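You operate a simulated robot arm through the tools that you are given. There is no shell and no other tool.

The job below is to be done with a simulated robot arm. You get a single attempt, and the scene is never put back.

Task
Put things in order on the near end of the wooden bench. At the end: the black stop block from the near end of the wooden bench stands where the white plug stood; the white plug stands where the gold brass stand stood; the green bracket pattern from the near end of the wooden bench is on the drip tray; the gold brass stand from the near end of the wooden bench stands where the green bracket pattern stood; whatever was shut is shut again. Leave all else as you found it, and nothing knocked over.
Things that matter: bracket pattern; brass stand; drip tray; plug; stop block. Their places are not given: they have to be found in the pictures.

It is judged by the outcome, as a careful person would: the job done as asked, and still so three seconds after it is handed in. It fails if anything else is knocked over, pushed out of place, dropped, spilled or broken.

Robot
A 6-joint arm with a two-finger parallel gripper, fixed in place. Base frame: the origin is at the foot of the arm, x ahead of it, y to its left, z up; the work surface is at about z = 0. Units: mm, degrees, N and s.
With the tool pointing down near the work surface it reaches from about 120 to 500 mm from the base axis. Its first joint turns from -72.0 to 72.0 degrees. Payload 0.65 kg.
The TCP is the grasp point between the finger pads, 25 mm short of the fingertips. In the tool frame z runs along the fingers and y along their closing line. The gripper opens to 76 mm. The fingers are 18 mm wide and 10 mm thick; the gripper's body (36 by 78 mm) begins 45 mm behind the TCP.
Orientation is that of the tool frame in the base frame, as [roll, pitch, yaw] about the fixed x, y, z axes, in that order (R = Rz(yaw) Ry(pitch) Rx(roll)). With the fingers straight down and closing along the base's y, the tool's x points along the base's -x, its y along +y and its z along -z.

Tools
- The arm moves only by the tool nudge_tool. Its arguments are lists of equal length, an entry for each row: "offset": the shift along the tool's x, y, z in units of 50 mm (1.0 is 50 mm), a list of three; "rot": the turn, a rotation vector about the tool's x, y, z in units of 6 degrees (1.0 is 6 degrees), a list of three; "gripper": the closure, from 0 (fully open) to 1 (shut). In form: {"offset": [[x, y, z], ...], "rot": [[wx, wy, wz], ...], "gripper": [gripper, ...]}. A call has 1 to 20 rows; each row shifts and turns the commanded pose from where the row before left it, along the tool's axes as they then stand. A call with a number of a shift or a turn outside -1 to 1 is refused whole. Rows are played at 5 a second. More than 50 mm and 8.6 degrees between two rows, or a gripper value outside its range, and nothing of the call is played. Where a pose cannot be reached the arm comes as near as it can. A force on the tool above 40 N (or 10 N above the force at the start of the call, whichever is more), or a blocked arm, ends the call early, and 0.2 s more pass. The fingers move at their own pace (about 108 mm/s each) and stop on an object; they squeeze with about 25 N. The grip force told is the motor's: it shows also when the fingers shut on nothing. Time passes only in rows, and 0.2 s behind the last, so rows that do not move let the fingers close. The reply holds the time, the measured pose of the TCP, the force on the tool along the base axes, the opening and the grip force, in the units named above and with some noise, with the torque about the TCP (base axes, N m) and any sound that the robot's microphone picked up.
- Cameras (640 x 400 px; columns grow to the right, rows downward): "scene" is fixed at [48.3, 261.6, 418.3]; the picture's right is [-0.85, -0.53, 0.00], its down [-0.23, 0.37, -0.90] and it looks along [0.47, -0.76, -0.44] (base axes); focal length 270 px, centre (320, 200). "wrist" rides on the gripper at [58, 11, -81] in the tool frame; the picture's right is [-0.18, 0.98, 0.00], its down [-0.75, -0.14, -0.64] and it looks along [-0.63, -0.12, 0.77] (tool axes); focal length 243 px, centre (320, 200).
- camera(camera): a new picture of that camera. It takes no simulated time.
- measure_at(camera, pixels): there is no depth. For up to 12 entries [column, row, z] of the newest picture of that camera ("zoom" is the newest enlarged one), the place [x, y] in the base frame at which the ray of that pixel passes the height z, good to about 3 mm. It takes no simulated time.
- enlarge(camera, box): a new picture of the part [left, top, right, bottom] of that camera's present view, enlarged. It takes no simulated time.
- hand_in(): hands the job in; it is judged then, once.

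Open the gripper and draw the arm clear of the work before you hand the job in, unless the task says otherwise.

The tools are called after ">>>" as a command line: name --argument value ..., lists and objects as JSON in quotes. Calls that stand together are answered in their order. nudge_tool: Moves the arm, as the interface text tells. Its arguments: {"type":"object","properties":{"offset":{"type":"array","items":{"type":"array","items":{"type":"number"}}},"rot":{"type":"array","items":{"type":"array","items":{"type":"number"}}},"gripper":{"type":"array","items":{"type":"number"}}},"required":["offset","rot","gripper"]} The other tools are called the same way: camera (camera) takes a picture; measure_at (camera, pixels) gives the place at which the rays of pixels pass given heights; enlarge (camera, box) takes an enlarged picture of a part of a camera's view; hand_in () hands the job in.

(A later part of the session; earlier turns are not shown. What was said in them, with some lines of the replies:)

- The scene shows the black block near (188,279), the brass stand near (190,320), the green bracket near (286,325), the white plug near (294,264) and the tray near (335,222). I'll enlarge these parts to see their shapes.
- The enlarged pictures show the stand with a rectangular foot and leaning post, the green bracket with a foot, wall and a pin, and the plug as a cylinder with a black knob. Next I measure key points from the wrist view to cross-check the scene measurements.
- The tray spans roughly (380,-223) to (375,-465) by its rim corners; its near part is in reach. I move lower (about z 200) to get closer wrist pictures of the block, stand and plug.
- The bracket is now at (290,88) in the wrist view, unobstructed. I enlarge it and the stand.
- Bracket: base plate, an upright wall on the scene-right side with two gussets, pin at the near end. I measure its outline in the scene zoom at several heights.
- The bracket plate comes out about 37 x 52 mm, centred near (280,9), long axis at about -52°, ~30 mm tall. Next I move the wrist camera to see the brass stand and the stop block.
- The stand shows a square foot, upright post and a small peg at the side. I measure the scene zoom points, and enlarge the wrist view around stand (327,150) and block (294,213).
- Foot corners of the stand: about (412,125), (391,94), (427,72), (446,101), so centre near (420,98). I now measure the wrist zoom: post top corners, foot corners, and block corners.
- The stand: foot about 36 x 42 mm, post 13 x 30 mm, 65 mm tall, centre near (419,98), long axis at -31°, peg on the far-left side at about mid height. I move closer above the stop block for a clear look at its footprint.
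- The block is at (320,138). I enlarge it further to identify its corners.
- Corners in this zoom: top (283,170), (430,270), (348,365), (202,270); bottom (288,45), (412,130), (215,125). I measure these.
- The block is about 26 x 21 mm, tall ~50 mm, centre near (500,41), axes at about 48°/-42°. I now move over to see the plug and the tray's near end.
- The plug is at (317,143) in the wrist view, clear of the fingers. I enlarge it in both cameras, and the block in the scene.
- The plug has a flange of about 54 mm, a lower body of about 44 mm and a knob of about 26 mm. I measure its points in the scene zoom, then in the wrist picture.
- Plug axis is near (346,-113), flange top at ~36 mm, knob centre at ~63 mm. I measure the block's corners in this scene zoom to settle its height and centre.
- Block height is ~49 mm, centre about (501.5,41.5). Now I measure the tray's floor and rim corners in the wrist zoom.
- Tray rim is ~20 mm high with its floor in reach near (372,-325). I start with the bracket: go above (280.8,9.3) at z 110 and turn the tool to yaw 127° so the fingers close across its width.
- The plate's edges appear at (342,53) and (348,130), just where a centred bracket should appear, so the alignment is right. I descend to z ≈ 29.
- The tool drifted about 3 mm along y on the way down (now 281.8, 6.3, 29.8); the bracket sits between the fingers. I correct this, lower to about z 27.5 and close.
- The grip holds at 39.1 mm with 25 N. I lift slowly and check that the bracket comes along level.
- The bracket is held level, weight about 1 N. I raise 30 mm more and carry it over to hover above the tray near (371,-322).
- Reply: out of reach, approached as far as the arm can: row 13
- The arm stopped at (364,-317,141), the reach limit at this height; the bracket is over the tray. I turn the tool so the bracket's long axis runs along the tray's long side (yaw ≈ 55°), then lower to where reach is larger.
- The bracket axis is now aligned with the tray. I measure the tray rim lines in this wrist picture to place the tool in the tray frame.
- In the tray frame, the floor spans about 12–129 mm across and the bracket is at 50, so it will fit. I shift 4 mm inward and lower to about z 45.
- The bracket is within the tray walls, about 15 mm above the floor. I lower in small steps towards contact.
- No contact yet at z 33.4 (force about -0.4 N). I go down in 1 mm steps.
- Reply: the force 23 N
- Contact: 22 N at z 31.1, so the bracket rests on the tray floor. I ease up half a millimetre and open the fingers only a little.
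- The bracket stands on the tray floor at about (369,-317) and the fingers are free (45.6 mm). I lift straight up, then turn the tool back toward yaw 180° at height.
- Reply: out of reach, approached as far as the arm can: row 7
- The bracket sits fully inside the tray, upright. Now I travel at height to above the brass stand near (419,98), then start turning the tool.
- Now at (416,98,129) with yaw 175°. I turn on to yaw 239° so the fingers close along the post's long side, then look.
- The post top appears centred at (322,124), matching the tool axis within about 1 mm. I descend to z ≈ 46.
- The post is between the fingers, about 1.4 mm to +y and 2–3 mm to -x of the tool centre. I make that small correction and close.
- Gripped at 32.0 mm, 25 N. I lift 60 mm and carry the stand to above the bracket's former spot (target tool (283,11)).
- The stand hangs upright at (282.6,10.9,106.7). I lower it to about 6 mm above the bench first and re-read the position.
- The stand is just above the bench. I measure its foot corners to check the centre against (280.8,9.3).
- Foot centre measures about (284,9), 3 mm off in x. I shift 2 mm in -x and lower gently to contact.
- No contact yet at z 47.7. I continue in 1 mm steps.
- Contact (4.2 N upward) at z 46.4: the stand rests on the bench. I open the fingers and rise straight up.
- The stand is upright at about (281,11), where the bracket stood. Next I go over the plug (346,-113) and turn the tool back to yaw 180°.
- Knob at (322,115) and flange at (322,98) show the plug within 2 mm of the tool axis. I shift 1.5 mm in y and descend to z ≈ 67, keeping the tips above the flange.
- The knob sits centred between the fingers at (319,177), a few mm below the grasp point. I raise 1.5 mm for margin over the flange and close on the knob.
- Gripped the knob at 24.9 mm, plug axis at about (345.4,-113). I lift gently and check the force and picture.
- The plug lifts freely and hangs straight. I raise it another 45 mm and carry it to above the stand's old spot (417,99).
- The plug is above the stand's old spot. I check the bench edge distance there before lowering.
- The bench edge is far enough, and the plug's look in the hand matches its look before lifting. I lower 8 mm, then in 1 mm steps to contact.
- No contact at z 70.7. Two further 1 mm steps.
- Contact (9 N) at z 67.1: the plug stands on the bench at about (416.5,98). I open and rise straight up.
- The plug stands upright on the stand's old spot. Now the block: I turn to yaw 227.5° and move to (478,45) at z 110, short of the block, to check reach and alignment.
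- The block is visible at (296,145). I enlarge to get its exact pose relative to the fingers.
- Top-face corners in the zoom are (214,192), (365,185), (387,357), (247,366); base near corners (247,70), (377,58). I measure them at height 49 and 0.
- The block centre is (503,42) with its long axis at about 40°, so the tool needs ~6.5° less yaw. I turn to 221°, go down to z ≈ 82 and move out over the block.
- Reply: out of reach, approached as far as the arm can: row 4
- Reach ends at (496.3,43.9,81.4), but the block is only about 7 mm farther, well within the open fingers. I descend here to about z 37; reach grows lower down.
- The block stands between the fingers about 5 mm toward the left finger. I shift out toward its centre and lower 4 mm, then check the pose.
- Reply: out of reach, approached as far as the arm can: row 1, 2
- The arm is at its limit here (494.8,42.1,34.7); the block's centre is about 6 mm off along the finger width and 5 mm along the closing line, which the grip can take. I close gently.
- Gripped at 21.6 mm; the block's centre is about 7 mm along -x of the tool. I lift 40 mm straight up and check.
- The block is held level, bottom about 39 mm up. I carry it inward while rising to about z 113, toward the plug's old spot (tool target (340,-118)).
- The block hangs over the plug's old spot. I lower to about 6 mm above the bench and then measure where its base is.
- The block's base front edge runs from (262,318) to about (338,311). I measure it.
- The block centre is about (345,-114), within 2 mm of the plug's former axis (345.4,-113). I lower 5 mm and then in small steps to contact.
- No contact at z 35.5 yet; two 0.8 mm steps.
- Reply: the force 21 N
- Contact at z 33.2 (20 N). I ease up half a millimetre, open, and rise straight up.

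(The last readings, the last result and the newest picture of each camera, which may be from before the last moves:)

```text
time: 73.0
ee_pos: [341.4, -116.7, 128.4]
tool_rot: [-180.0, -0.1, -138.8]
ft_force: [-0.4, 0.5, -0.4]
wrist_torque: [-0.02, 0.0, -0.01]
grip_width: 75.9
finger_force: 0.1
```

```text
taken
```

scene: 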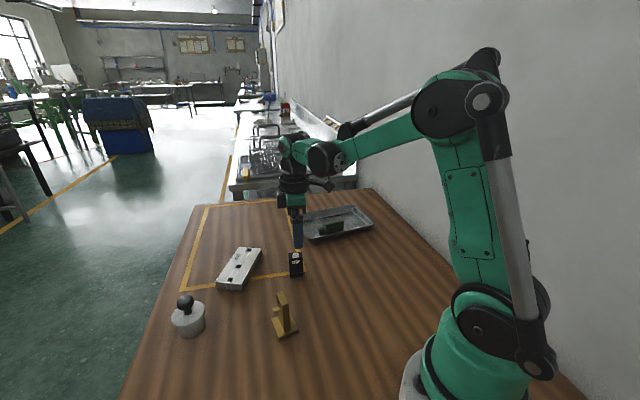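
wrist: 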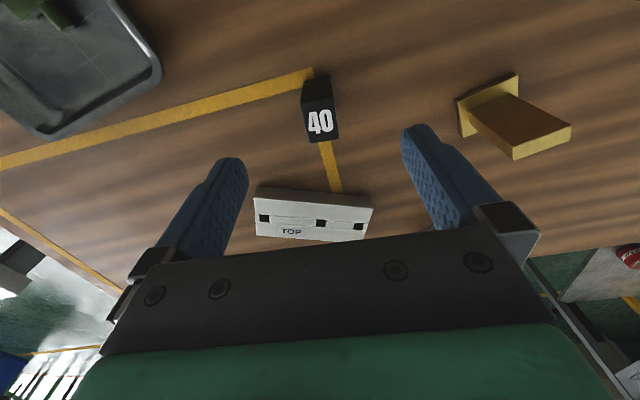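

The block stands upright at the plug's old spot. I raise the arm well clear and take final pictures of everything.

>>> nudge_tool --offset '[[0, 0, -0.6], [0, 0, -0.7], [0, 0, -0.7], [0, 0, -0.7], [0, 0, -0.7], [0, 0, -0.6], [0, 0, 0], [0, 0, 0]]' --rot '[[0, 0, 0], [0, 0, 0], [0, 0, 0], [0, 0, 0], [0, 0, 0], [0, 0, 0], [0, 0, 0], [0, 0, 0]]' --gripper '[0, 0, 0, 0, 0, 0, 0, 0]'

>>> camera --camera "scene"

>>> enlarge --camera "scene" --box '[150, 190, 390, 345]'

>>> measure_at --camera "scene" --pixels '[[187, 337, 0], [283, 338, 0], [295, 277, 0]]'

```text
time: 74.8
ee_pos: [343.0, -118.1, 329.6]
tool_rot: [179.9, 0.0, -138.8]
ft_force: [-0.2, -0.4, 0.2]
wrist_torque: [0.0, 0.02, 0.02]
grip_width: 75.8
finger_force: 0.0
```

```text
taken
```

scene: 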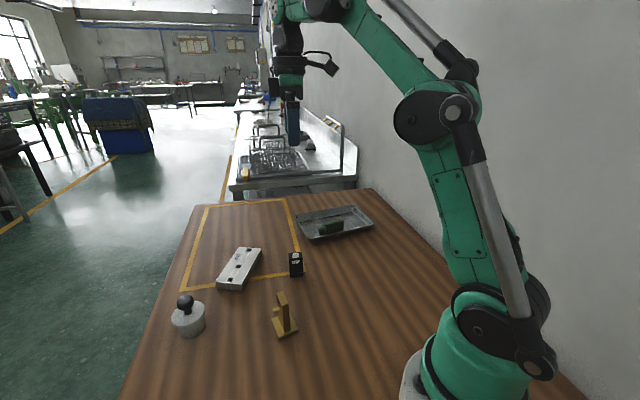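

```text
2.58 times, centred on (270, 268) of scene
```

zoom: 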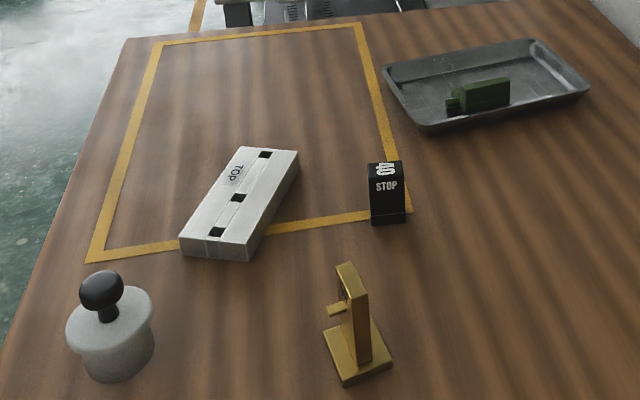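

```text
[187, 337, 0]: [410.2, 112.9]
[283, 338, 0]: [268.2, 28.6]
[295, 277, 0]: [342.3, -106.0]
```

Everything stands upright: plug left front, stand centre front, block at the frame's corner, bracket in the tray, and the plate and tray unmoved. A last check of positions by measuring the zoom.

>>> measure_at --camera "zoom" --pixels '[[108, 310, 37], [100, 290, 62], [347, 385, 0], [392, 362, 0], [325, 338, 6], [386, 170, 49], [388, 224, 0]]'

```text
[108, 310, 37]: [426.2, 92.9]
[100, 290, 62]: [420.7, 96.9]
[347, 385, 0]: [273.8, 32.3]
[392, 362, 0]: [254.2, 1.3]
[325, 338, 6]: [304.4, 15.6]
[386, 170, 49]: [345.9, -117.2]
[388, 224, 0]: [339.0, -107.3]
```

Measured centres: plug about (419,97), stand about (280,9), block about (345,-115), all within a few mm of their targets. The gripper is open and well clear, so I hand the job in.

>>> hand_in

```text
The job is handed in.
```

The job is handed in, and all four pieces are where you asked for them. Positions are as measured in the last pictures:

| Piece | Now stands | Measured centre (mm) | Target centre (mm) |
|---|---|---|---|
| Green bracket pattern | on the drip tray floor, inside the rim | (369, -317) | anywhere on the tray |
| Gold brass stand | where the bracket stood | (280, 9) | (281, 9) |
| White plug | where the stand stood | about (419, 97) | (417, 99) |
| Black stop block | where the plug stood | (345, -115) | (345, -113) |

Each piece was upright in the last picture. The metal plate and the tray look unmoved, and nothing was knocked over. I found nothing shut at the start, so there was nothing to close again. The gripper is open and raised well clear of the bench.
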